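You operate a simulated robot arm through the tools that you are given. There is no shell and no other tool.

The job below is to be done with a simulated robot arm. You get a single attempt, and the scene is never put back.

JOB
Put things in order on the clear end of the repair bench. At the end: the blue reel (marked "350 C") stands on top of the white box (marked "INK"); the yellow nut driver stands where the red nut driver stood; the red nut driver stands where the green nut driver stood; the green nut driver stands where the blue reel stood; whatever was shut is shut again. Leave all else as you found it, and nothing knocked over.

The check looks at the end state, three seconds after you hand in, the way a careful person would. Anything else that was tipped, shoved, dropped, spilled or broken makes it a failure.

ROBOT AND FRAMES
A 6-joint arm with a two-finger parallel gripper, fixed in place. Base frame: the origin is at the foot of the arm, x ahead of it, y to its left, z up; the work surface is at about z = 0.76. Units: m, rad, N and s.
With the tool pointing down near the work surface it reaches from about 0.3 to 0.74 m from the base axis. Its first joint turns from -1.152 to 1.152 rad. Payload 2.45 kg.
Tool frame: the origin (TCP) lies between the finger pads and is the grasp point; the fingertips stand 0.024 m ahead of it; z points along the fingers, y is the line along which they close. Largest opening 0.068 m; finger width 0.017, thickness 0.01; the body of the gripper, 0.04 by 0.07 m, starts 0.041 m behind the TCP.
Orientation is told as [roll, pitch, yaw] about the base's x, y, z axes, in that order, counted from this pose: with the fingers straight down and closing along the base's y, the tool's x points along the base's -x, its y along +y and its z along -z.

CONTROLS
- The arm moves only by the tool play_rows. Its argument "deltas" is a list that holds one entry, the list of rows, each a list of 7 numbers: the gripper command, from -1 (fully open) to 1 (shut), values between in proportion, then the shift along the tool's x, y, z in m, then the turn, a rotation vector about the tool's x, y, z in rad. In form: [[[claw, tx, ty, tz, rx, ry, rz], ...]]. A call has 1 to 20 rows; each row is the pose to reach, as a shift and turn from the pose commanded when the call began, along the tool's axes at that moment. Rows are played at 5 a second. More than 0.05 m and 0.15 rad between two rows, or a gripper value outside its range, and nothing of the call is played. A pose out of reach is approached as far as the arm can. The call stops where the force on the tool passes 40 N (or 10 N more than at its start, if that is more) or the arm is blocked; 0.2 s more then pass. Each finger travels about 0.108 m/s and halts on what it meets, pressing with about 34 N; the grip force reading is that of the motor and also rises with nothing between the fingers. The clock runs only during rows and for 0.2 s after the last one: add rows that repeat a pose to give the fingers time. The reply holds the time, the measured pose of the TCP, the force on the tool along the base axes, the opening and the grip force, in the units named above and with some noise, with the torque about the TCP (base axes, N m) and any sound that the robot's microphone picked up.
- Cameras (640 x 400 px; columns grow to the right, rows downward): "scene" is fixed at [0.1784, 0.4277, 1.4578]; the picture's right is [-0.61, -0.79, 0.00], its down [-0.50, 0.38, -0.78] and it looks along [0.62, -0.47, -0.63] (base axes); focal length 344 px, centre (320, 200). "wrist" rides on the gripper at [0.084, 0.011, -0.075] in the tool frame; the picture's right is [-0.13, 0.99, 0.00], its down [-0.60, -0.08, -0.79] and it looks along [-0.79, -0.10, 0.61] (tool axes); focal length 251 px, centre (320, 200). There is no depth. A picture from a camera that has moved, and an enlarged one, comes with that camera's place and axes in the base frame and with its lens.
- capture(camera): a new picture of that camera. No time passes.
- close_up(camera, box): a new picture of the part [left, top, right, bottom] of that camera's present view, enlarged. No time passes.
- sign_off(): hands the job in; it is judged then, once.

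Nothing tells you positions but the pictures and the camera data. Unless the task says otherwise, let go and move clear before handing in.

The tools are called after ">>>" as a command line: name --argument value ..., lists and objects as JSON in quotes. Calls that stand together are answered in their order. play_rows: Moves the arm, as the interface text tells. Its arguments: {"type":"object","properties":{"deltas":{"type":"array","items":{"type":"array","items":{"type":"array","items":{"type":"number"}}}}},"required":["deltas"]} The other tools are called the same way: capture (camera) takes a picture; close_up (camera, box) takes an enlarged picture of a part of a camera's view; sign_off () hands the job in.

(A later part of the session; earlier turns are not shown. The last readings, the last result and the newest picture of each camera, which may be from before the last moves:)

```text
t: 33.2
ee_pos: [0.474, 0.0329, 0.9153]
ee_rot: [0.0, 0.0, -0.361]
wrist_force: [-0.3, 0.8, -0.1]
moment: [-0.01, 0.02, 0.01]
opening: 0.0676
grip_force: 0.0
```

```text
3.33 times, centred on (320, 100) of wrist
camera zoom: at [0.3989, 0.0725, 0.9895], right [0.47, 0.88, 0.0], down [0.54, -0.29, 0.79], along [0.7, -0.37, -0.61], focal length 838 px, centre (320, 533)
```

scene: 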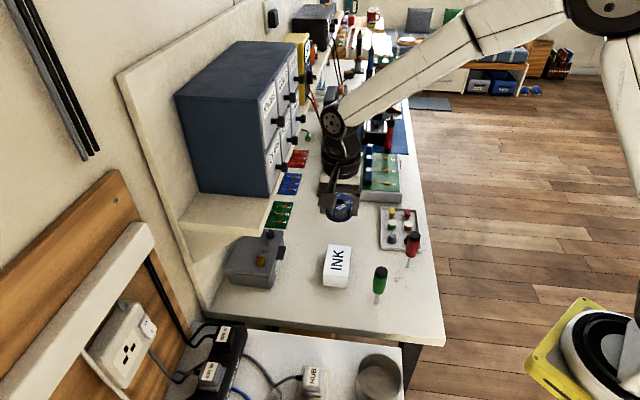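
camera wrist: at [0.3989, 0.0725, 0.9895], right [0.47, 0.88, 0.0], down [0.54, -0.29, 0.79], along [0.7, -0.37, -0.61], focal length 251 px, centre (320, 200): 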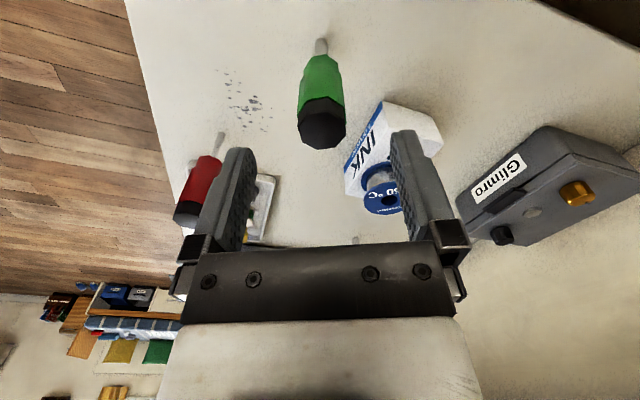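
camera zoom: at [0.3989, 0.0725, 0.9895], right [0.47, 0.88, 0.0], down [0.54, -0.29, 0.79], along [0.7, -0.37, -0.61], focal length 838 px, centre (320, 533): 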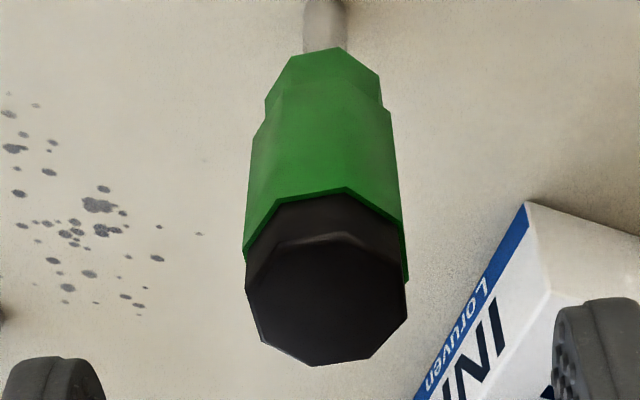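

The cap is within about 1 mm of centre. I will go down to the grip height (TCP z ≈ 0.846) and look once more before closing.

>>> play_rows --deltas '[[[-1, 0, 0.001, 0.015, 0, 0, 0], [-1, 0, 0.001, 0.035, 0, 0, 0], [-1, 0, 0.001, 0.055, 0, 0, 0], [-1, 0, 0.001, 0.066, 0, 0, 0], [-1, 0, 0.001, 0.069, 0, 0, 0], [-1, 0, 0.001, 0.069, 0, 0, 0]]]'

>>> capture --camera "wrist"

>>> close_up --camera "scene" --box '[345, 245, 415, 315]'

```text
t: 34.6
ee_pos: [0.4754, 0.0337, 0.8451]
ee_rot: [0.0, -0.001, -0.359]
wrist_force: [-0.6, 0.4, -0.1]
moment: [0.0, 0.02, 0.02]
opening: 0.0681
grip_force: 0.0
```

```text
taken
camera wrist: at [0.3996, 0.0732, 0.9201], right [0.47, 0.88, 0.0], down [0.54, -0.29, 0.79], along [0.7, -0.37, -0.61], focal length 251 px, centre (320, 200)
```

wrist: 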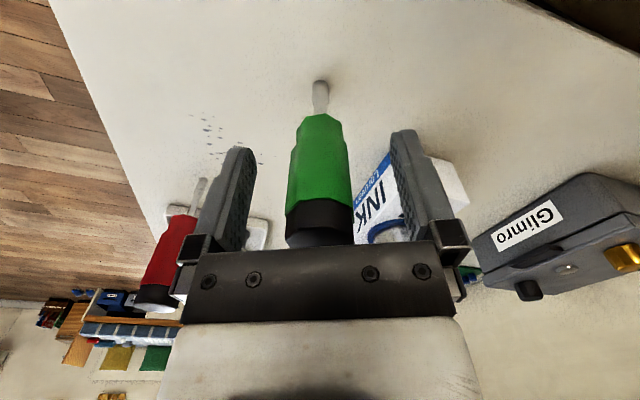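

```text
5.71 times, centred on (380, 280) of scene
camera zoom: at [0.1784, 0.4277, 1.4578], right [-0.61, -0.79, 0.0], down [-0.5, 0.38, -0.78], along [0.62, -0.47, -0.63], focal length 1968 px, centre (-23, -257)
```

zoom: 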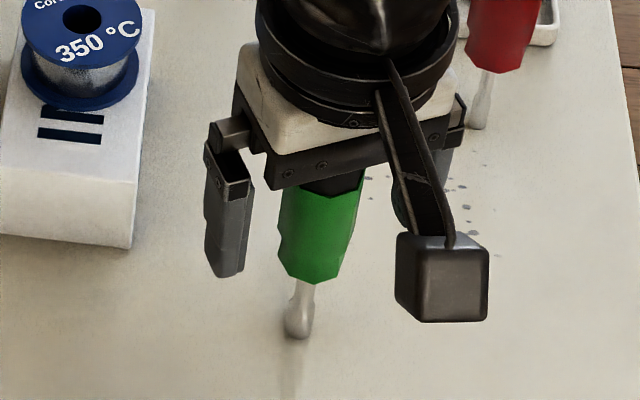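

Centred nicely. I will close slowly on the handle.

>>> play_rows --deltas '[[[-0.6, 0, 0, 0, 0, 0, 0], [-0.2, 0, 0, 0, 0, 0, 0], [0.05, 0, 0, 0, 0, 0, 0], [0.12, 0, 0, 0, 0, 0, 0], [0.18, 0, 0, 0, 0, 0, 0], [0.24, 0, 0, 0, 0, 0, 0], [0.35, 0, 0, 0, 0, 0, 0], [0.7, 0, 0, 0, 0, 0, 0], [1, 0, 0, 0, 0, 0, 0], [1, 0, 0, 0, 0, 0, 0]]]'

>>> capture --camera "wrist"

>>> close_up --camera "scene" --box '[345, 245, 415, 315]'

```text
t: 36.8
ee_pos: [0.475, 0.0328, 0.8452]
ee_rot: [0.0, 0.001, -0.36]
wrist_force: [0.1, -0.6, 0.2]
moment: [0.03, 0.0, 0.03]
opening: 0.0262
grip_force: 34.1
```

```text
taken
camera wrist: at [0.3995, 0.0732, 0.9203], right [0.47, 0.88, 0.0], down [0.54, -0.29, 0.79], along [0.7, -0.37, -0.61], focal length 251 px, centre (320, 200)
```

wrist: 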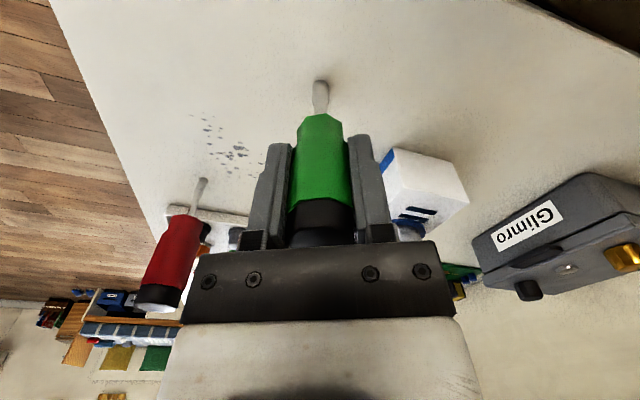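

```text
5.71 times, centred on (380, 280) of scene
camera zoom: at [0.1784, 0.4277, 1.4578], right [-0.61, -0.79, 0.0], down [-0.5, 0.38, -0.78], along [0.62, -0.47, -0.63], focal length 1968 px, centre (-23, -257)
```

zoom: 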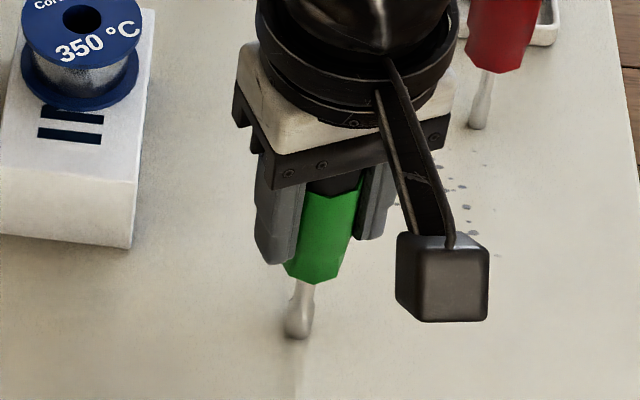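

Green is gripped squarely (opening 0.026). I will lift a few millimetres, then on up to a carrying height.

>>> play_rows --deltas '[[[1, 0, 0, -0.001, 0, 0, 0], [1, 0, 0, -0.003, 0, 0, 0], [1, 0, 0, -0.006, 0, 0, 0], [1, 0, 0, -0.011, 0, 0, 0], [1, 0, 0, -0.018, 0, 0, 0], [1, 0, 0, -0.026, 0, 0, 0], [1, 0, 0, -0.035, 0, 0, 0], [1, 0, 0, -0.045, 0, 0, 0], [1, 0, 0, -0.055, 0, 0, 0], [1, 0, 0, -0.065, 0, 0, 0], [1, 0, 0, -0.073, 0, 0, 0], [1, 0, 0, -0.078, 0, 0, 0], [1, 0, 0, -0.08, 0, 0, 0], [1, 0, 0, -0.08, 0, 0, 0]]]'

>>> capture --camera "wrist"

>>> capture --camera "scene"

```text
t: 39.8
ee_pos: [0.475, 0.0335, 0.9263]
ee_rot: [0.0, 0.0, -0.358]
wrist_force: [-0.2, 0.2, -1.0]
moment: [0.0, -0.02, -0.01]
opening: 0.0264
grip_force: 34.0
```

```text
taken
camera wrist: at [0.3995, 0.0737, 1.0005], right [0.47, 0.88, 0.0], down [0.54, -0.29, 0.79], along [0.7, -0.37, -0.61], focal length 251 px, centre (320, 200)
```

wrist: 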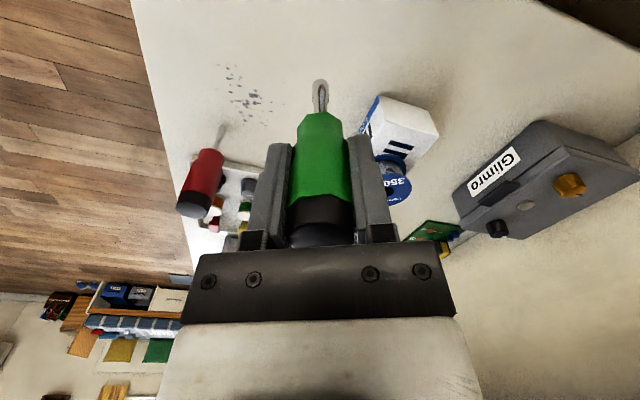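

```text
taken
```

scene: 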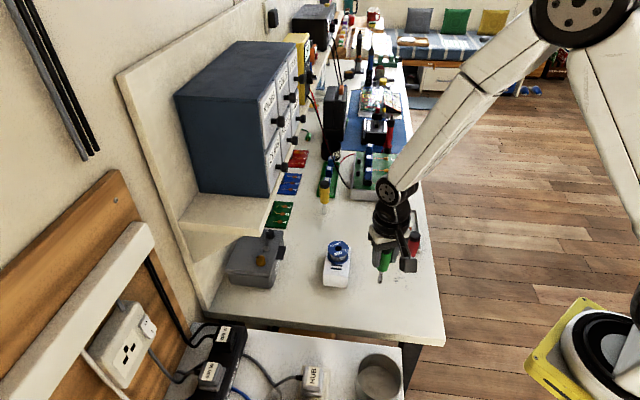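

Green is carried firmly. Now I will move it level to above the reel's original spot (0.687, -0.095).

>>> play_rows --deltas '[[[1, -0.0049, -0.0009, 0, 0, 0, 0], [1, -0.0146, -0.0027, 0, 0, 0, 0], [1, -0.0293, -0.0054, 0, 0, 0, 0], [1, -0.0488, -0.009, 0, 0, 0, 0], [1, -0.0708, -0.0131, 0, 0, 0, 0], [1, -0.0927, -0.0171, 0, 0, 0, 0], [1, -0.1147, -0.0212, 0, 0, 0, 0], [1, -0.1366, -0.0252, 0, 0, 0, 0], [1, -0.1586, -0.0293, 0, 0, 0, 0], [1, -0.1806, -0.0333, 0, 0, 0, 0], [1, -0.2001, -0.0369, 0, 0, 0, 0], [1, -0.2172, -0.0401, 0, 0, 0, 0], [1, -0.2306, -0.0425, 0, 0, 0, 0], [1, -0.2391, -0.0441, 0, 0, 0, 0], [1, -0.244, -0.045, 0, 0, 0, 0], [1, -0.244, -0.045, 0, 0, 0, 0], [1, -0.244, -0.045, 0, 0, 0, 0]]]'

>>> capture --camera "wrist"

>>> close_up --camera "scene" --box '[300, 160, 420, 260]'

```text
t: 43.4
ee_pos: [0.6876, -0.0947, 0.9268]
ee_rot: [0.0, 0.0, -0.359]
wrist_force: [0.1, 0.0, 0.6]
moment: [0.02, 0.04, -0.02]
opening: 0.0264
grip_force: 34.0
```

```text
taken
camera wrist: at [0.6122, -0.0551, 1.0005], right [0.47, 0.88, 0.0], down [0.54, -0.29, 0.79], along [0.7, -0.37, -0.61], focal length 251 px, centre (320, 200)
```

wrist: 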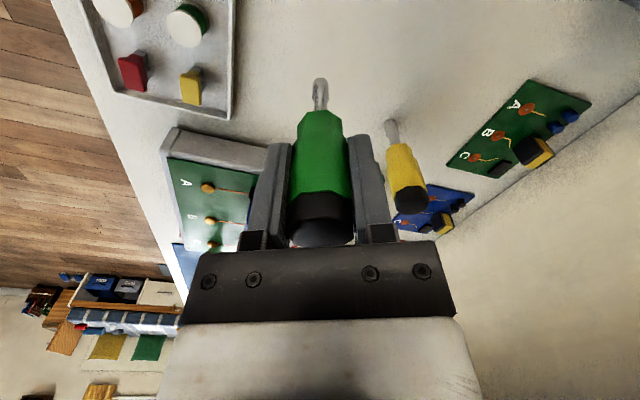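

```text
4.00 times, centred on (360, 210) of scene
camera zoom: at [0.1784, 0.4277, 1.4578], right [-0.61, -0.79, 0.0], down [-0.5, 0.38, -0.78], along [0.62, -0.47, -0.63], focal length 1378 px, centre (160, 160)
```

zoom: 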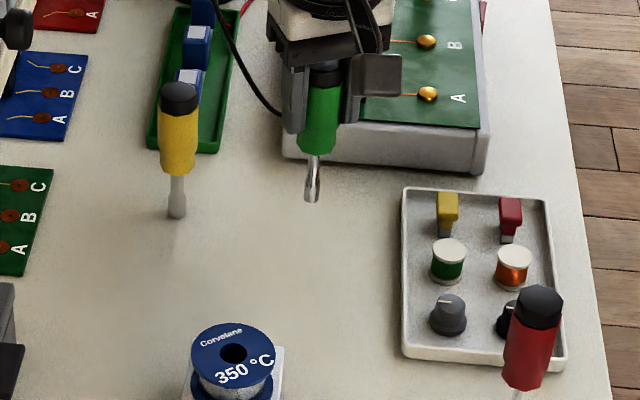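

Green is above its new spot, hanging straight. I will lower it to a few millimetres above the bench, then touch down in small steps.

>>> play_rows --deltas '[[[1, 0, 0, 0.005, 0, 0, 0], [1, 0, 0, 0.015, 0, 0, 0], [1, 0, 0, 0.027, 0, 0, 0], [1, 0, 0, 0.039, 0, 0, 0], [1, 0, 0, 0.051, 0, 0, 0], [1, 0, 0, 0.062, 0, 0, 0], [1, 0, 0, 0.07, 0, 0, 0], [1, 0, 0, 0.075, 0, 0, 0], [1, 0, 0, 0.077, 0, 0, 0], [1, 0, 0, 0.078, 0, 0, 0], [1, 0, 0, 0.078, 0, 0, 0]]]'

>>> play_rows --deltas '[[[1, 0, 0, 0.001, 0, 0, 0], [1, 0, 0, 0.001, 0, 0, 0]]]'

>>> play_rows --deltas '[[[1, 0, 0, 0.0007, 0, 0, 0], [1, 0, 0, 0.0007, 0, 0, 0]]]'

>>> close_up --camera "scene" --box '[330, 185, 390, 245]'

>>> capture --camera "wrist"

```text
t: 45.8
ee_pos: [0.6892, -0.0944, 0.8502]
ee_rot: [0.001, -0.003, -0.36]
wrist_force: [-5.9, -0.4, 21.2]
moment: [-0.23, 0.47, -0.03]
opening: 0.0263
grip_force: 34.2
```

```text
t: 46.4
ee_pos: [0.6884, -0.0961, 0.8492]
ee_rot: [0.0, -0.006, -0.36]
wrist_force: [-3.0, -2.8, 27.5]
moment: [-0.41, 0.28, 0.01]
opening: 0.026
grip_force: 34.1
```

```text
t: 47.0
ee_pos: [0.6893, -0.0959, 0.8484]
ee_rot: [0.002, -0.006, -0.359]
wrist_force: [1.2, -2.0, 25.3]
moment: [-0.38, -0.05, -0.01]
opening: 0.0265
grip_force: 33.6
```

```text
6.67 times, centred on (360, 215) of scene
camera zoom: at [0.1779, 0.4277, 1.4579], right [-0.61, -0.79, 0.0], down [-0.5, 0.38, -0.78], along [0.62, -0.47, -0.63], focal length 2296 px, centre (53, 100)
```

zoom: 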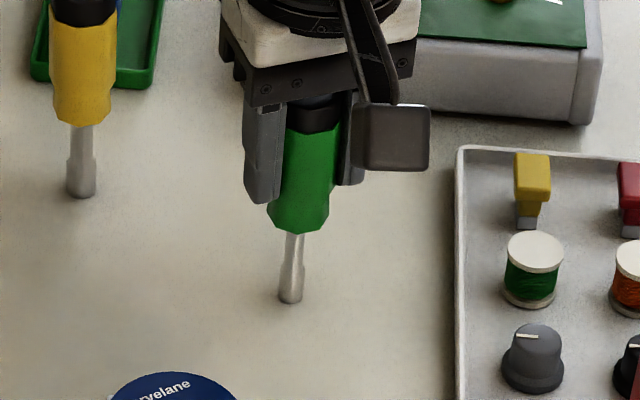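

```text
taken
camera wrist: at [0.613, -0.055, 0.9225], right [0.47, 0.88, 0.0], down [0.53, -0.29, 0.8], along [0.7, -0.37, -0.6], focal length 251 px, centre (320, 200)
```

wrist: 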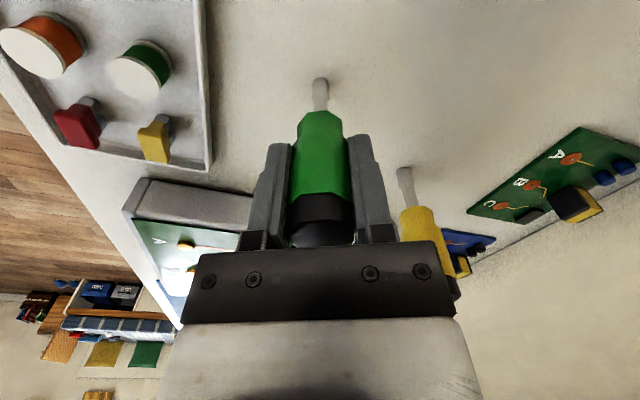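

The driver touched down a little earlier than expected and is being pressed at about 25 N. I will ease up in small steps until the force nearly vanishes.

>>> play_rows --deltas '[[[1, 0, 0, -0.0008, 0, 0, 0], [1, 0, 0, -0.0014, 0, 0, 0], [1, 0, 0, -0.0014, 0, 0, 0]]]'

>>> close_up --camera "scene" --box '[330, 185, 390, 245]'

>>> close_up --camera "wrist" --box '[240, 60, 400, 180]'

```text
t: 47.8
ee_pos: [0.6868, -0.0935, 0.8483]
ee_rot: [0.0, -0.001, -0.36]
wrist_force: [3.3, -2.7, 12.6]
moment: [-0.35, -0.37, -0.01]
opening: 0.0263
grip_force: 34.1
```

```text
6.67 times, centred on (360, 215) of scene
camera zoom: at [0.1782, 0.4277, 1.4578], right [-0.61, -0.79, 0.0], down [-0.5, 0.38, -0.78], along [0.62, -0.47, -0.63], focal length 2296 px, centre (53, 100)
```

zoom: 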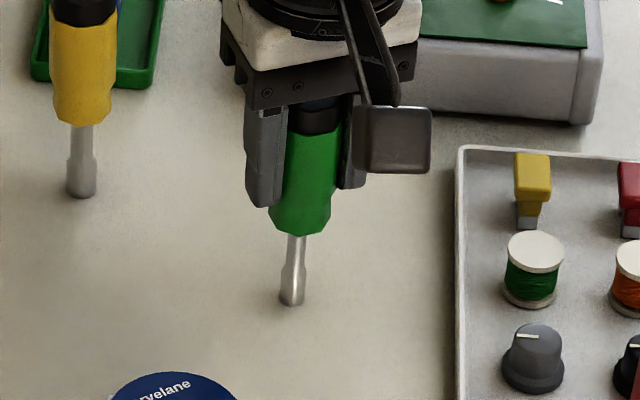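

```text
3.33 times, centred on (320, 120) of wrist
camera zoom: at [0.6119, -0.0544, 0.9223], right [0.47, 0.88, 0.0], down [0.54, -0.29, 0.79], along [0.7, -0.37, -0.61], focal length 838 px, centre (320, 467)
```

zoom: 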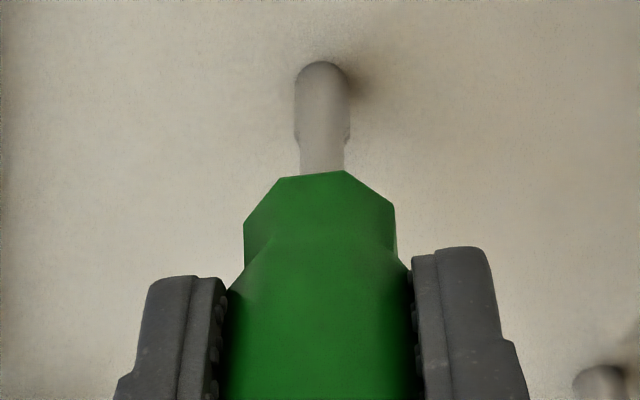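

>>> play_rows --deltas '[[[1, 0, 0, -0.0008, 0, 0, 0], [1, 0, 0, -0.0015, 0, 0, 0], [1, 0, 0, -0.0015, 0, 0, 0]]]'

>>> capture --camera "wrist"

>>> close_up --camera "scene" --box '[330, 185, 390, 245]'

```text
t: 48.6
ee_pos: [0.6859, -0.0941, 0.8466]
ee_rot: [-0.001, 0.004, -0.359]
wrist_force: [-0.4, -0.2, 1.0]
moment: [0.06, -0.02, 0.03]
opening: 0.0266
grip_force: 33.7
```

```text
taken
camera wrist: at [0.6106, -0.054, 0.9224], right [0.47, 0.88, 0.0], down [0.54, -0.29, 0.79], along [0.7, -0.37, -0.61], focal length 251 px, centre (320, 200)
```

wrist: 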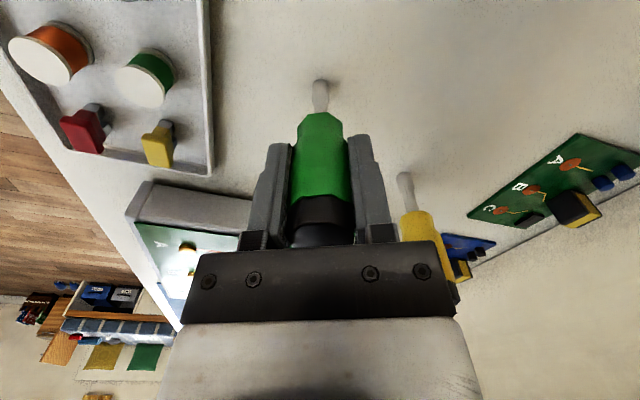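

```text
6.67 times, centred on (360, 215) of scene
camera zoom: at [0.1784, 0.4277, 1.4578], right [-0.61, -0.79, 0.0], down [-0.5, 0.38, -0.78], along [0.62, -0.47, -0.63], focal length 2296 px, centre (53, 100)
```

zoom: 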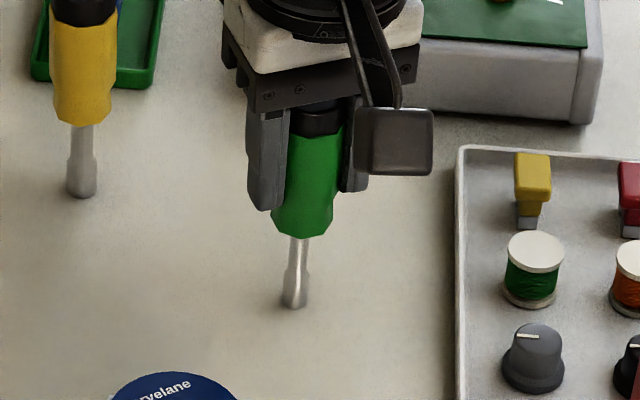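

Force is now near zero and the driver looks upright. I will lower half a millimetre to make sure of a light touch before releasing.

>>> play_rows --deltas '[[[1, 0, 0, 0.0, 0, 0, 0], [1, 0, 0, 0.0, 0, 0, 0], [1, 0, 0, 0, 0, 0, 0]]]'

>>> play_rows --deltas '[[[1, 0, 0, 0.0005, 0, 0, 0], [1, 0, 0, 0.0005, 0, 0, 0]]]'

>>> play_rows --deltas '[[[1, 0, 0, 0, 0, 0, 0], [1, 0, 0, 0, 0, 0, 0]]]'

```text
t: 49.4
ee_pos: [0.6865, -0.095, 0.8489]
ee_rot: [0.001, 0.0, -0.36]
wrist_force: [-0.5, 0.3, -0.6]
moment: [-0.01, -0.02, -0.01]
opening: 0.0263
grip_force: 33.9
```

```text
t: 50.0
ee_pos: [0.6876, -0.0944, 0.8495]
ee_rot: [-0.001, -0.002, -0.359]
wrist_force: [0.5, 0.3, -0.6]
moment: [0.03, -0.01, -0.03]
opening: 0.0264
grip_force: 34.1
```

```text
t: 50.6
ee_pos: [0.6865, -0.0953, 0.8495]
ee_rot: [0.001, 0.0, -0.359]
wrist_force: [0.3, 0.5, -0.6]
moment: [0.05, 0.0, 0.0]
opening: 0.0268
grip_force: 34.3
```

>>> play_rows --deltas '[[[1, 0, 0, 0.0005, 0, 0, 0], [1, 0, 0, 0.0005, 0, 0, 0], [1, 0, 0, 0.0005, 0, 0, 0]]]'

>>> play_rows --deltas '[[[1, 0, 0, 0.0005, 0, 0, 0], [1, 0, 0, 0.0005, 0, 0, 0], [1, 0, 0, 0.0005, 0, 0, 0]]]'

```text
t: 51.4
ee_pos: [0.6873, -0.0956, 0.8478]
ee_rot: [0.001, 0.001, -0.358]
wrist_force: [0.3, 0.4, 1.6]
moment: [0.02, -0.02, 0.01]
opening: 0.0265
grip_force: 34.0
```

```text
t: 52.2
ee_pos: [0.6882, -0.0946, 0.8485]
ee_rot: [0.0, -0.004, -0.36]
wrist_force: [0.1, -0.7, 5.3]
moment: [-0.12, 0.11, 0.0]
opening: 0.0264
grip_force: 34.2
```

Contact is confirmed. I will ease back slightly to a light touch and open gradually.

>>> play_rows --deltas '[[[1, 0, 0, -0.0004, 0, 0, 0], [1, 0, 0, -0.0004, 0, 0, 0], [0.6, 0, 0, -0.0004, 0, 0, 0], [0.35, 0, 0, -0.0004, 0, 0, 0], [0.26, 0, 0, -0.0004, 0, 0, 0], [0.22, 0, 0, -0.0004, 0, 0, 0], [0.18, 0, 0, -0.0004, 0, 0, 0], [0.13, 0, 0, -0.0004, 0, 0, 0], [0.05, 0, 0, -0.0004, 0, 0, 0], [-0.1, 0, 0, -0.0004, 0, 0, 0], [-0.4, 0, 0, -0.0004, 0, 0, 0], [-0.8, 0, 0, -0.0004, 0, 0, 0], [-1, 0, 0, -0.0004, 0, 0, 0], [-1, 0, 0, -0.0004, 0, 0, 0]]]'

>>> capture --camera "wrist"

>>> close_up --camera "scene" --box '[330, 185, 390, 245]'

```text
t: 55.2
ee_pos: [0.6863, -0.0952, 0.8483]
ee_rot: [0.0, 0.0, -0.361]
wrist_force: [0.4, -0.1, -0.1]
moment: [-0.01, -0.01, 0.0]
opening: 0.068
grip_force: 0.1
```

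```text
taken
camera wrist: at [0.6117, -0.0544, 0.9226], right [0.47, 0.88, 0.0], down [0.54, -0.29, 0.79], along [0.7, -0.37, -0.61], focal length 251 px, centre (320, 200)
```

wrist: 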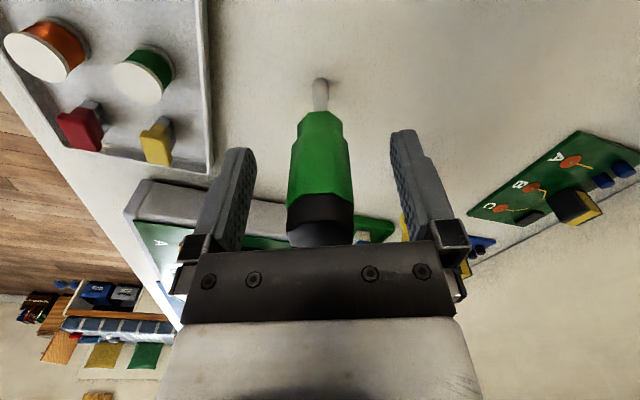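

```text
6.67 times, centred on (360, 215) of scene
camera zoom: at [0.1784, 0.4277, 1.4578], right [-0.61, -0.79, 0.0], down [-0.5, 0.38, -0.78], along [0.62, -0.47, -0.63], focal length 2296 px, centre (53, 100)
```

zoom: 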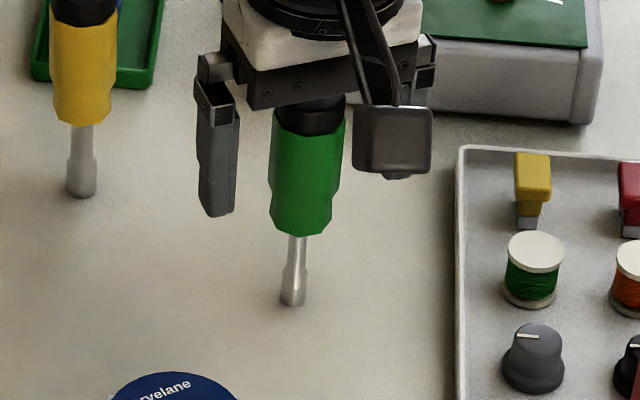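

Green stands upright on the reel's old spot. I will rise straight up, clear of it, and then move to hover over the red driver at about (0.504, -0.11).

>>> play_rows --deltas '[[[-1, 0, 0, -0.008, 0, 0, 0], [-1, 0, 0, -0.025, 0, 0, 0], [-1, 0, 0, -0.045, 0, 0, 0], [-1, 0, 0, -0.07, 0, 0, 0], [-1, 0, 0, -0.095, 0, 0, 0], [-1, 0, 0, -0.115, 0, 0, 0], [-1, 0, 0, -0.12, 0, 0, 0]]]'

>>> close_up --camera "scene" --box '[300, 160, 420, 260]'

>>> capture --camera "wrist"

```text
t: 56.8
ee_pos: [0.6873, -0.0953, 0.9684]
ee_rot: [0.0, 0.0, -0.358]
wrist_force: [0.0, -0.1, 0.9]
moment: [-0.01, 0.0, -0.02]
opening: 0.0679
grip_force: 0.2
```

```text
4.00 times, centred on (360, 210) of scene
camera zoom: at [0.1784, 0.4277, 1.4578], right [-0.61, -0.79, 0.0], down [-0.5, 0.38, -0.78], along [0.62, -0.47, -0.63], focal length 1378 px, centre (160, 160)
```

zoom: 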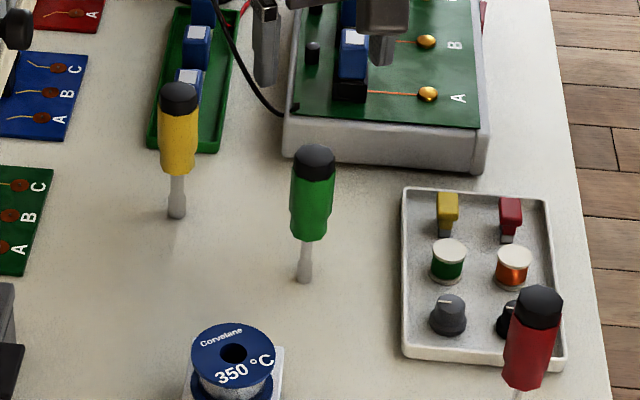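

```text
taken
camera wrist: at [0.6124, -0.0541, 1.043], right [0.47, 0.88, 0.0], down [0.54, -0.29, 0.79], along [0.7, -0.37, -0.61], focal length 251 px, centre (320, 200)
```

wrist: 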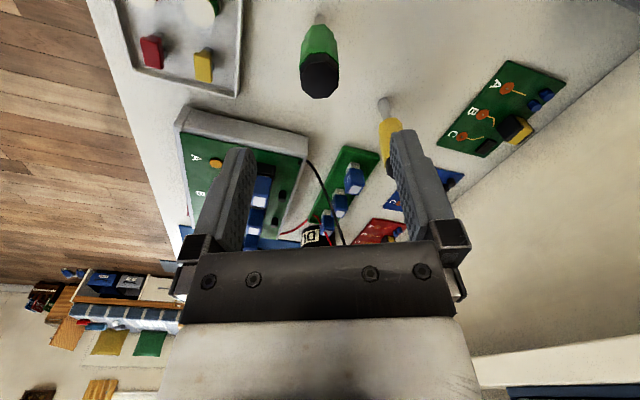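

Green stays standing. I will move over the red driver now, turning the wrist back to zero yaw.

>>> play_rows --deltas '[[[-1, 0.02, -0.0095, 0, 0, 0, -0.04], [-1, 0.05, -0.0238, 0, 0, 0, -0.11], [-1, 0.085, -0.0405, 0, 0, 0, -0.19], [-1, 0.12, -0.0572, 0, 0, 0, -0.27], [-1, 0.148, -0.0705, 0, 0, 0, -0.33], [-1, 0.1658, -0.079, 0, 0, 0, -0.36], [-1, 0.1658, -0.079, 0, 0, 0, -0.36], [-1, 0.1658, -0.079, 0, 0, 0, -0.36]]]'

>>> capture --camera "wrist"

>>> close_up --camera "wrist" --box '[240, 0, 400, 120]'

>>> close_up --camera "scene" --box '[380, 220, 440, 280]'

```text
t: 58.6
ee_pos: [0.5046, -0.1094, 0.9697]
ee_rot: [0.0, -0.002, -0.001]
wrist_force: [-0.3, 0.8, -1.1]
moment: [0.01, 0.0, -0.01]
opening: 0.0679
grip_force: 0.1
```

```text
taken
camera wrist: at [0.4197, -0.0985, 1.0433], right [0.13, 0.99, 0.0], down [0.6, -0.08, 0.79], along [0.79, -0.1, -0.61], focal length 251 px, centre (320, 200)
```

wrist: 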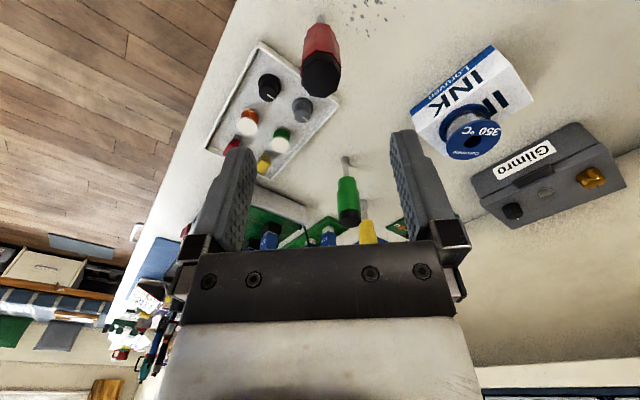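

```text
3.33 times, centred on (320, 60) of wrist
camera zoom: at [0.4197, -0.0985, 1.0433], right [0.13, 0.99, 0.0], down [0.6, -0.08, 0.79], along [0.79, -0.1, -0.61], focal length 838 px, centre (320, 667)
```

zoom: 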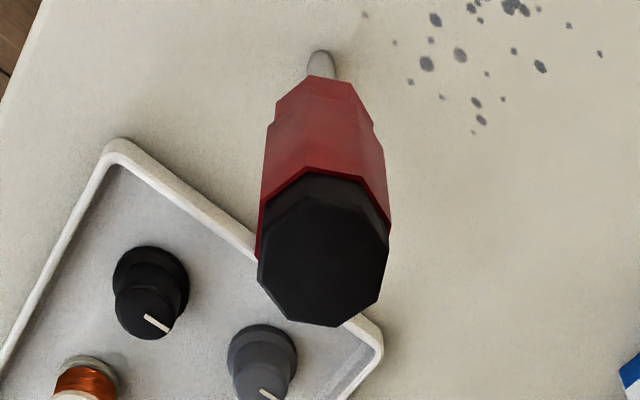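

```text
6.67 times, centred on (410, 250) of scene
camera zoom: at [0.1784, 0.4277, 1.4578], right [-0.61, -0.79, 0.0], down [-0.5, 0.38, -0.78], along [0.62, -0.47, -0.63], focal length 2296 px, centre (-280, -133)
```

zoom: 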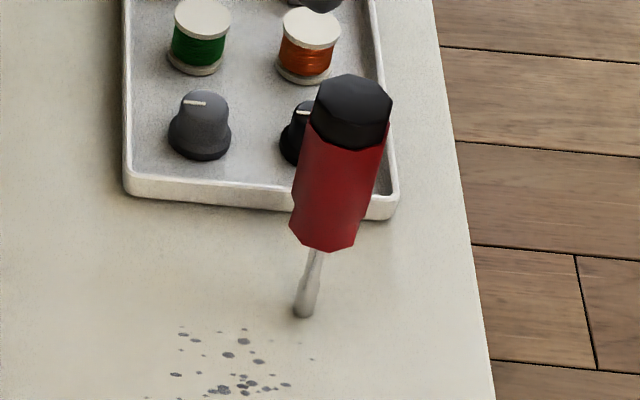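

Red's cap and foot are within about 1 mm of the gripper axis. I will enlarge the cap to read its flats.

>>> close_up --camera "wrist" --box '[295, 40, 345, 105]'

```text
6.15 times, centred on (320, 72) of wrist
camera zoom: at [0.4197, -0.0985, 1.0433], right [0.13, 0.99, 0.0], down [0.6, -0.08, 0.79], along [0.79, -0.1, -0.61], focal length 1547 px, centre (320, 985)
```

zoom: 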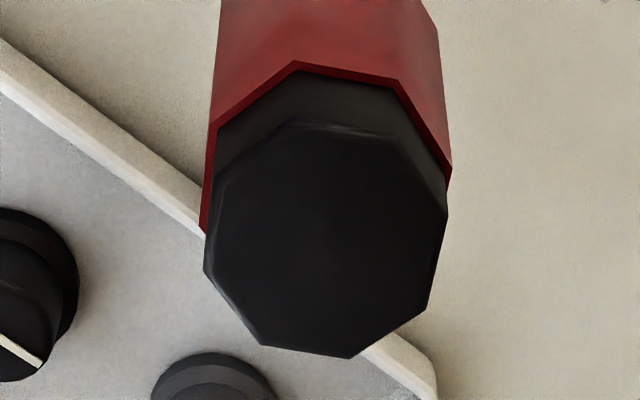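

Red's flats are best met with about -0.30 rad yaw. I will turn, correct by under 1 mm, descend to the grip height and check before closing.

>>> play_rows --deltas '[[[-1, 0.0007, 0.0007, 0.0, 0, 0, 0.1], [-1, 0.0007, 0.0007, 0.01, 0, 0, 0.2], [-1, 0.0007, 0.0007, 0.025, 0, 0, 0.3], [-1, 0.0007, 0.0007, 0.045, 0, 0, 0.3], [-1, 0.0007, 0.0007, 0.065, 0, 0, 0.3], [-1, 0.0007, 0.0007, 0.085, 0, 0, 0.3], [-1, 0.0007, 0.0007, 0.105, 0, 0, 0.3], [-1, 0.0007, 0.0007, 0.118, 0, 0, 0.3], [-1, 0.0007, 0.0007, 0.122, 0, 0, 0.3], [-1, 0.0007, 0.0007, 0.122, 0, 0, 0.3], [-1, 0.0007, 0.0007, 0.122, 0, 0, 0.3]]]'

>>> capture --camera "wrist"

>>> close_up --camera "scene" --box '[370, 215, 440, 285]'

```text
t: 61.0
ee_pos: [0.5034, -0.1105, 0.8463]
ee_rot: [0.0, 0.001, -0.3]
wrist_force: [-0.5, -0.2, 0.2]
moment: [-0.02, -0.01, 0.01]
opening: 0.0684
grip_force: 0.0
```

```text
taken
camera wrist: at [0.4264, -0.0738, 0.9205], right [0.42, 0.91, 0.0], down [0.55, -0.25, 0.79], along [0.72, -0.33, -0.61], focal length 251 px, centre (320, 200)
```

wrist: 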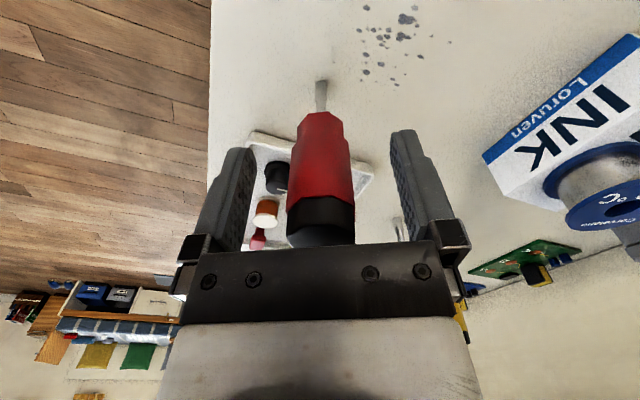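

```text
5.71 times, centred on (405, 250) of scene
camera zoom: at [0.1784, 0.4277, 1.4578], right [-0.61, -0.79, 0.0], down [-0.5, 0.38, -0.78], along [0.62, -0.47, -0.63], focal length 1968 px, centre (-166, -86)
```

zoom: 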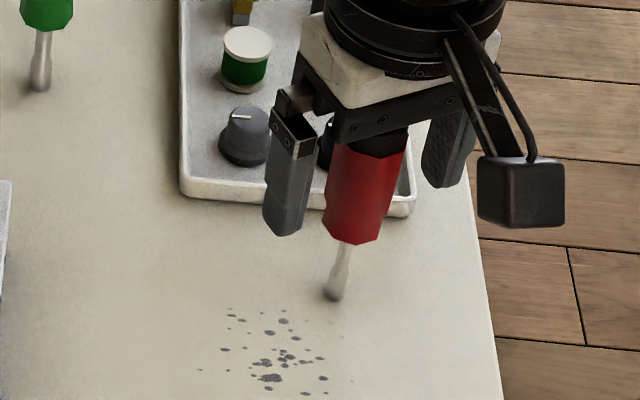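

Red is centred between the fingers. I will close slowly and lift gently.

>>> play_rows --deltas '[[[-0.6, 0, 0, 0, 0, 0, 0], [-0.2, 0, 0, 0, 0, 0, 0], [0.05, 0, 0, 0, 0, 0, 0], [0.12, 0, 0, 0, 0, 0, 0], [0.18, 0, 0, 0, 0, 0, 0], [0.24, 0, 0, 0, 0, 0, 0], [0.35, 0, 0, 0, 0, 0, 0], [0.7, 0, 0, 0, 0, 0, 0], [1, 0, 0, 0, 0, 0, 0], [1, 0, 0, 0, 0, 0, 0]]]'

>>> capture --camera "wrist"

```text
t: 63.2
ee_pos: [0.5037, -0.1081, 0.8464]
ee_rot: [0.0, 0.0, -0.3]
wrist_force: [0.3, 1.1, -0.3]
moment: [-0.02, 0.0, 0.0]
opening: 0.0265
grip_force: 33.9
```

```text
taken
camera wrist: at [0.4263, -0.0737, 0.9205], right [0.42, 0.91, 0.0], down [0.55, -0.25, 0.79], along [0.72, -0.33, -0.61], focal length 251 px, centre (320, 200)
```

wrist: 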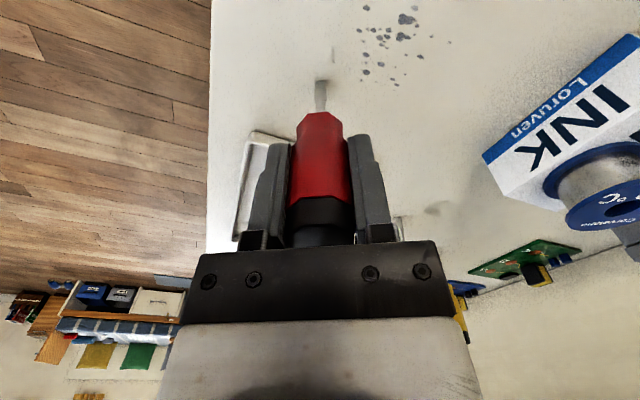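

Red is gripped (opening 0.0265) and its spot is (0.503, -0.109). I will lift 5 cm, then carry it to above green's old spot (0.4745, 0.033).

>>> play_rows --deltas '[[[1, 0, 0, -0.001, 0, 0, 0], [1, 0, 0, -0.003, 0, 0, 0], [1, 0, 0, -0.007, 0, 0, 0], [1, 0, 0, -0.013, 0, 0, 0], [1, 0, 0, -0.021, 0, 0, 0], [1, 0, 0, -0.03, 0, 0, 0], [1, 0, 0, -0.038, 0, 0, 0], [1, 0, 0, -0.045, 0, 0, 0], [1, 0, 0, -0.049, 0, 0, 0], [1, 0, 0, -0.05, 0, 0, 0], [1, 0, 0, -0.05, 0, 0, 0]]]'

>>> play_rows --deltas '[[[1, 0.0014, 0.0025, 0, 0, 0, 0], [1, 0.0049, 0.0089, 0, 0, 0, 0], [1, 0.0104, 0.0191, 0, 0, 0, 0], [1, 0.0174, 0.0318, 0, 0, 0, 0], [1, 0.0243, 0.0445, 0, 0, 0, 0], [1, 0.0313, 0.0572, 0, 0, 0, 0], [1, 0.0382, 0.07, 0, 0, 0, 0], [1, 0.0452, 0.0827, 0, 0, 0, 0], [1, 0.0521, 0.0954, 0, 0, 0, 0], [1, 0.0584, 0.1068, 0, 0, 0, 0], [1, 0.0639, 0.117, 0, 0, 0, 0], [1, 0.0681, 0.1246, 0, 0, 0, 0], [1, 0.0695, 0.1272, 0, 0, 0, 0], [1, 0.0695, 0.1272, 0, 0, 0, 0], [1, 0.0695, 0.1272, 0, 0, 0, 0]]]'

>>> capture --camera "wrist"

>>> close_up --camera "scene" --box '[330, 200, 430, 310]'

```text
t: 65.6
ee_pos: [0.5031, -0.1103, 0.8967]
ee_rot: [0.0, 0.0, -0.298]
wrist_force: [-0.1, -1.0, -1.1]
moment: [0.01, -0.05, 0.0]
opening: 0.0261
grip_force: 33.8
```

```text
t: 68.8
ee_pos: [0.4759, 0.0312, 0.8964]
ee_rot: [0.001, 0.0, -0.299]
wrist_force: [-0.7, 0.1, -0.1]
moment: [-0.01, 0.02, 0.01]
opening: 0.0259
grip_force: 34.1
```

```text
taken
camera wrist: at [0.3973, 0.068, 0.9702], right [0.42, 0.91, 0.0], down [0.55, -0.25, 0.79], along [0.72, -0.33, -0.61], focal length 251 px, centre (320, 200)
```

wrist: 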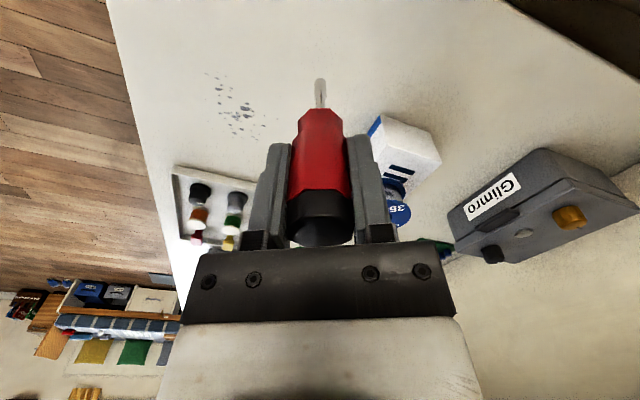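

```text
3.64 times, centred on (380, 255) of scene
camera zoom: at [0.1784, 0.4277, 1.4578], right [-0.61, -0.79, 0.0], down [-0.5, 0.38, -0.78], along [0.62, -0.47, -0.63], focal length 1252 px, centre (102, 0)
```

zoom: 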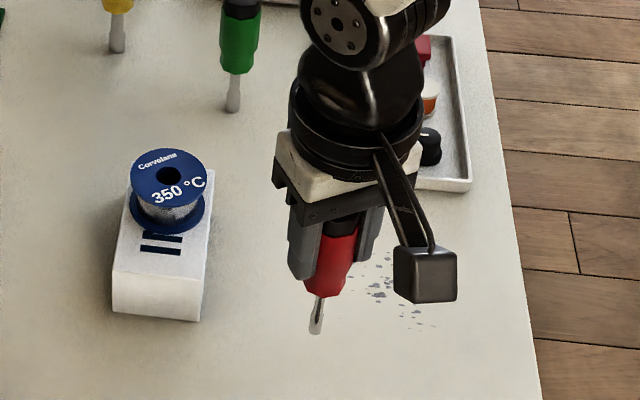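

Red hangs straight, having slid about 2 mm lower in the grip as green did, so I expect contact near z ≈ 0.8487. I will lower to just above that and then step down.

>>> play_rows --deltas '[[[1, 0, 0, 0.003, 0, 0, 0], [1, 0, 0, 0.009, 0, 0, 0], [1, 0, 0, 0.017, 0, 0, 0], [1, 0, 0, 0.025, 0, 0, 0], [1, 0, 0, 0.033, 0, 0, 0], [1, 0, 0, 0.039, 0, 0, 0], [1, 0, 0, 0.043, 0, 0, 0], [1, 0, 0, 0.045, 0, 0, 0], [1, 0, 0, 0.045, 0, 0, 0], [1, 0, 0, 0.045, 0, 0, 0]]]'

>>> play_rows --deltas '[[[1, 0, 0, 0.0007, 0, 0, 0], [1, 0, 0, 0.0007, 0, 0, 0], [1, 0, 0, 0.0007, 0, 0, 0]]]'

>>> play_rows --deltas '[[[1, 0, 0, 0.0007, 0, 0, 0], [1, 0, 0, 0.0007, 0, 0, 0], [1, 0, 0, 0.0007, 0, 0, 0]]]'

```text
t: 71.0
ee_pos: [0.4756, 0.0322, 0.8506]
ee_rot: [0.001, 0.0, -0.301]
wrist_force: [-0.2, 0.4, -0.3]
moment: [-0.04, 0.0, -0.01]
opening: 0.0262
grip_force: 34.0
```

```text
t: 71.8
ee_pos: [0.474, 0.0342, 0.8515]
ee_rot: [0.0, 0.001, -0.3]
wrist_force: [-0.8, 0.3, 3.8]
moment: [0.04, 0.08, -0.01]
opening: 0.0259
grip_force: 33.8
```

```text
t: 72.6
ee_pos: [0.4747, 0.0319, 0.8501]
ee_rot: [0.0, -0.003, -0.302]
wrist_force: [-2.4, 1.1, 14.7]
moment: [0.07, 0.18, -0.02]
opening: 0.0262
grip_force: 34.1
```

Contact found. I will back off to a light touch and check.

>>> play_rows --deltas '[[[1, 0, 0, -0.0006, 0, 0, 0], [1, 0, 0, -0.0009, 0, 0, 0], [1, 0, 0, -0.0009, 0, 0, 0], [1, 0, 0, -0.0009, 0, 0, 0]]]'

>>> capture --camera "wrist"

>>> close_up --camera "scene" --box '[345, 245, 415, 315]'

```text
t: 73.6
ee_pos: [0.4742, 0.0321, 0.8519]
ee_rot: [0.0, 0.0, -0.301]
wrist_force: [0.3, 0.2, -0.6]
moment: [-0.03, 0.0, -0.02]
opening: 0.0258
grip_force: 33.9
```

```text
taken
camera wrist: at [0.3971, 0.0682, 0.925], right [0.42, 0.91, 0.0], down [0.55, -0.25, 0.79], along [0.72, -0.33, -0.61], focal length 251 px, centre (320, 200)
```

wrist: 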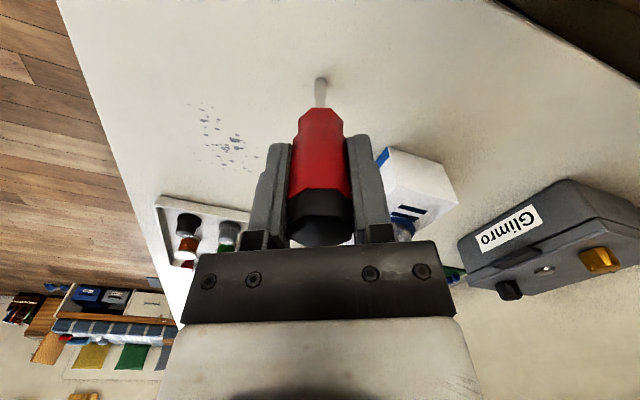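

```text
5.71 times, centred on (380, 280) of scene
camera zoom: at [0.1784, 0.4277, 1.4578], right [-0.61, -0.79, 0.0], down [-0.5, 0.38, -0.78], along [0.62, -0.47, -0.63], focal length 1968 px, centre (-23, -257)
```

zoom: 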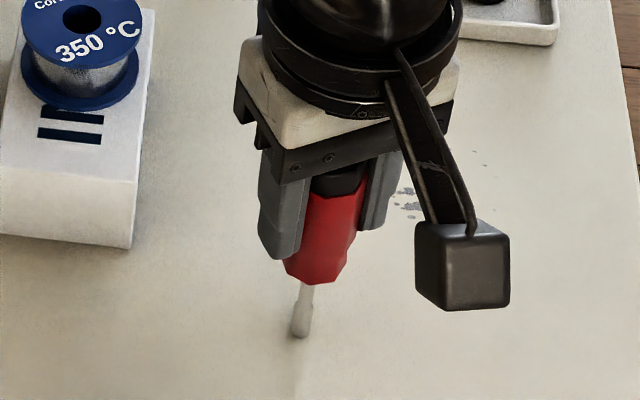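

>>> play_rows --deltas '[[[1, 0, 0, 0.0004, 0, 0, 0], [1, 0, 0, 0.0004, 0, 0, 0], [1, 0, 0, 0.0004, 0, 0, 0]]]'

```text
t: 74.4
ee_pos: [0.4745, 0.0325, 0.8501]
ee_rot: [0.001, -0.001, -0.301]
wrist_force: [0.0, -0.2, 0.4]
moment: [0.03, 0.02, -0.02]
opening: 0.026
grip_force: 34.1
```

>>> play_rows --deltas '[[[1, 0, 0, 0.0003, 0, 0, 0], [1, 0, 0, 0.0003, 0, 0, 0], [1, 0, 0, 0.0003, 0, 0, 0]]]'

```text
t: 75.2
ee_pos: [0.4742, 0.0311, 0.8507]
ee_rot: [0.0, -0.001, -0.3]
wrist_force: [-1.9, 0.5, 6.4]
moment: [-0.04, 0.09, 0.05]
opening: 0.0255
grip_force: 33.5
```

Light contact is confirmed. I will ease up slightly and open gradually.

>>> play_rows --deltas '[[[1, 0, 0, -0.0002, 0, 0, 0], [1, 0, 0, -0.0002, 0, 0, 0], [0.6, 0, 0, -0.0002, 0, 0, 0], [0.35, 0, 0, -0.0002, 0, 0, 0], [0.27, 0, 0, -0.0002, 0, 0, 0], [0.23, 0, 0, -0.0002, 0, 0, 0], [0.19, 0, 0, -0.0002, 0, 0, 0], [0.14, 0, 0, -0.0002, 0, 0, 0], [0.06, 0, 0, -0.0002, 0, 0, 0], [-0.1, 0, 0, -0.0002, 0, 0, 0], [-0.4, 0, 0, -0.0002, 0, 0, 0], [-0.8, 0, 0, -0.0002, 0, 0, 0], [-1, 0, 0, -0.0002, 0, 0, 0], [-1, 0, 0, -0.0002, 0, 0, 0]]]'

>>> capture --camera "wrist"

>>> close_up --camera "scene" --box '[345, 245, 415, 315]'

```text
t: 78.2
ee_pos: [0.4752, 0.0333, 0.8502]
ee_rot: [0.001, -0.001, -0.3]
wrist_force: [-0.4, 0.1, -0.2]
moment: [-0.02, 0.03, 0.03]
opening: 0.0681
grip_force: 0.2
```

```text
taken
camera wrist: at [0.3973, 0.0681, 0.9245], right [0.42, 0.91, 0.0], down [0.55, -0.25, 0.79], along [0.72, -0.33, -0.61], focal length 251 px, centre (320, 200)
```

wrist: 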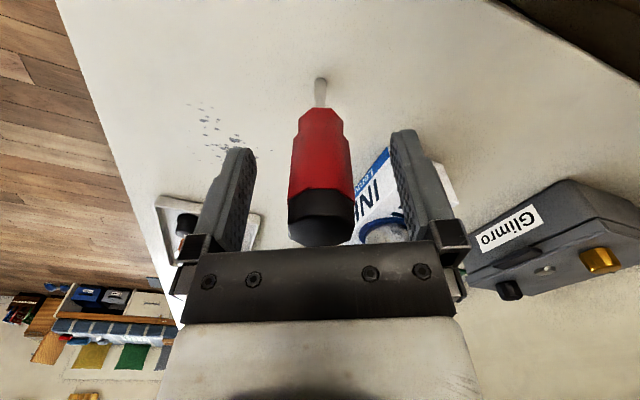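

```text
5.71 times, centred on (380, 280) of scene
camera zoom: at [0.1784, 0.4277, 1.4578], right [-0.61, -0.79, 0.0], down [-0.5, 0.38, -0.78], along [0.62, -0.47, -0.63], focal length 1968 px, centre (-23, -257)
```

zoom: 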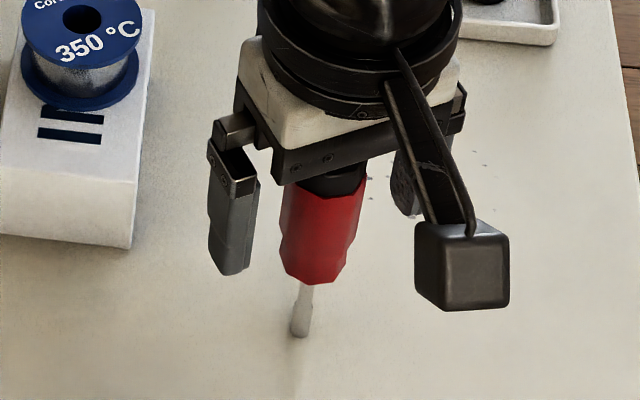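

Red stands on green's old spot. I will rise straight up and check both placed drivers from above.

>>> play_rows --deltas '[[[-1, 0, 0, -0.008, 0, 0, 0], [-1, 0, 0, -0.025, 0, 0, 0], [-1, 0, 0, -0.045, 0, 0, 0], [-1, 0, 0, -0.07, 0, 0, 0], [-1, 0, 0, -0.095, 0, 0, 0], [-1, 0, 0, -0.12, 0, 0, 0], [-1, 0, 0, -0.15, 0, 0, 0], [-1, 0, 0, -0.15, 0, 0, 0]]]'

>>> capture --camera "scene"

>>> close_up --camera "scene" --box '[300, 210, 440, 310]'

>>> capture --camera "wrist"

```text
t: 80.0
ee_pos: [0.4746, 0.0319, 1.0003]
ee_rot: [-0.002, 0.0, -0.301]
wrist_force: [0.9, 0.2, 0.0]
moment: [-0.02, 0.04, 0.02]
opening: 0.0681
grip_force: 0.1
```

```text
taken
```

scene: 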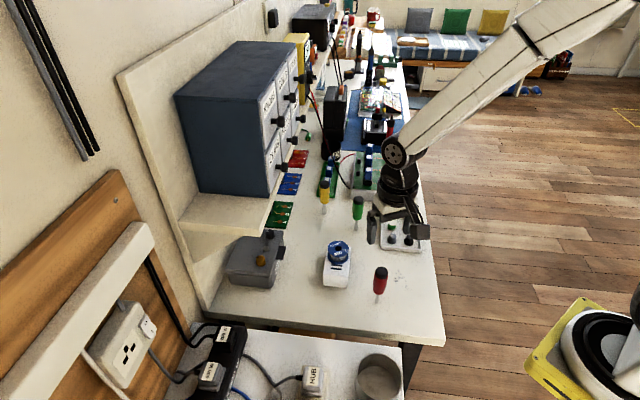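

```text
4.00 times, centred on (370, 260) of scene
camera zoom: at [0.1784, 0.4277, 1.4578], right [-0.61, -0.79, 0.0], down [-0.5, 0.38, -0.78], along [0.62, -0.47, -0.63], focal length 1378 px, centre (120, -40)
```

zoom: 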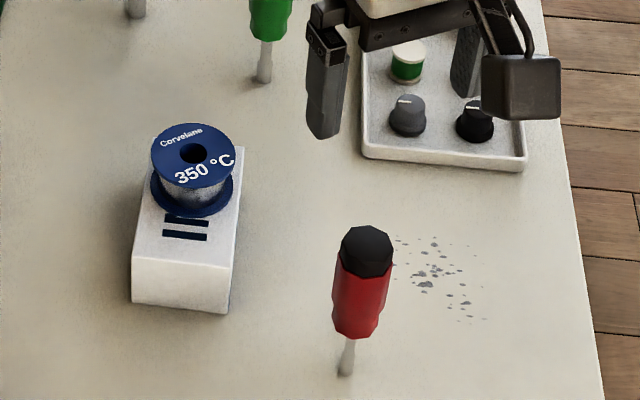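

```text
taken
camera wrist: at [0.3972, 0.0676, 1.0753], right [0.42, 0.91, 0.0], down [0.55, -0.25, 0.79], along [0.72, -0.33, -0.61], focal length 251 px, centre (320, 200)
```

wrist: 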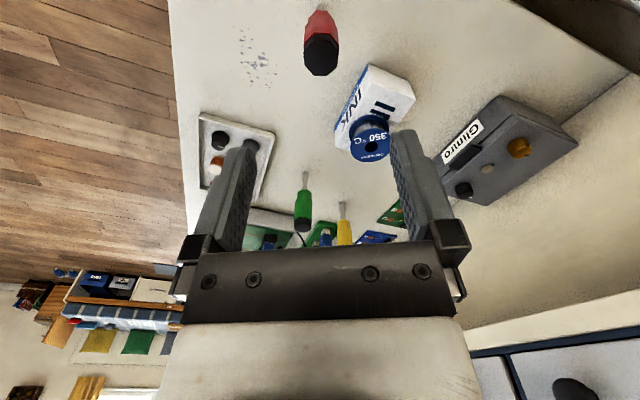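

Red and green stand upright in their new places, and the reel and box are fine. Next I will move out toward the yellow driver at a safe height and tilt the tool outward about 0.42 rad, since it is beyond straight-down reach.

>>> play_rows --deltas '[[[-1, -0.02, 0.0005, 0, 0, 0, 0], [-1, -0.055, 0.0015, 0, 0, 0, 0], [-1, -0.095, 0.0026, 0, 0, 0, 0], [-1, -0.135, 0.0037, 0, 0, 0, 0], [-1, -0.175, 0.0048, 0, 0, 0, 0], [-1, -0.21, 0.0057, 0, 0, 0, 0], [-1, -0.234, 0.0064, 0, 0, 0, 0], [-1, -0.234, 0.0064, 0, 0, -0.1, 0], [-1, -0.234, 0.0064, 0, 0, -0.2, 0], [-1, -0.234, 0.0064, 0, 0, -0.3, 0], [-1, -0.234, 0.0064, 0, 0, -0.4, 0], [-1, -0.234, 0.0064, 0, 0, -0.42, 0], [-1, -0.234, 0.0064, 0, 0, -0.42, 0], [-1, -0.234, 0.0064, 0, 0, -0.42, 0]]]'

>>> capture --camera "wrist"

>>> capture --camera "scene"

```text
t: 83.0
ee_pos: [0.7018, -0.0293, 1.0017]
ee_rot: [0.001, -0.422, -0.301]
wrist_force: [-0.7, -0.4, 0.1]
moment: [-0.02, -0.01, -0.05]
opening: 0.0681
grip_force: 0.1
```

```text
taken
camera wrist: at [0.6005, 0.0122, 1.0338], right [0.41, 0.91, 0.05], down [0.19, -0.14, 0.97], along [0.89, -0.38, -0.24], focal length 251 px, centre (320, 200)
```

wrist: 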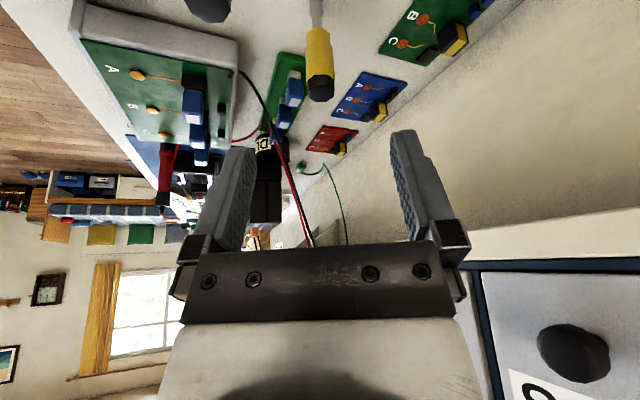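

```text
taken
```

scene: 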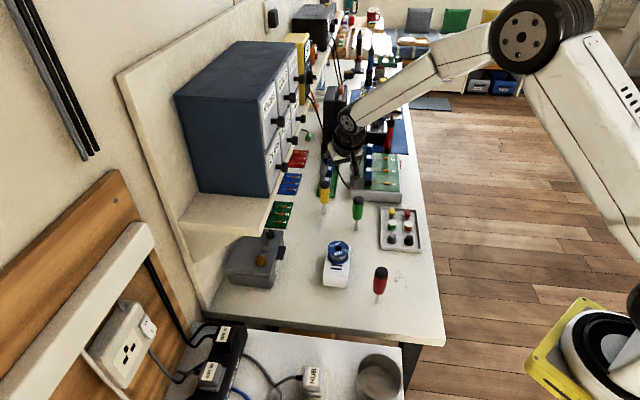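

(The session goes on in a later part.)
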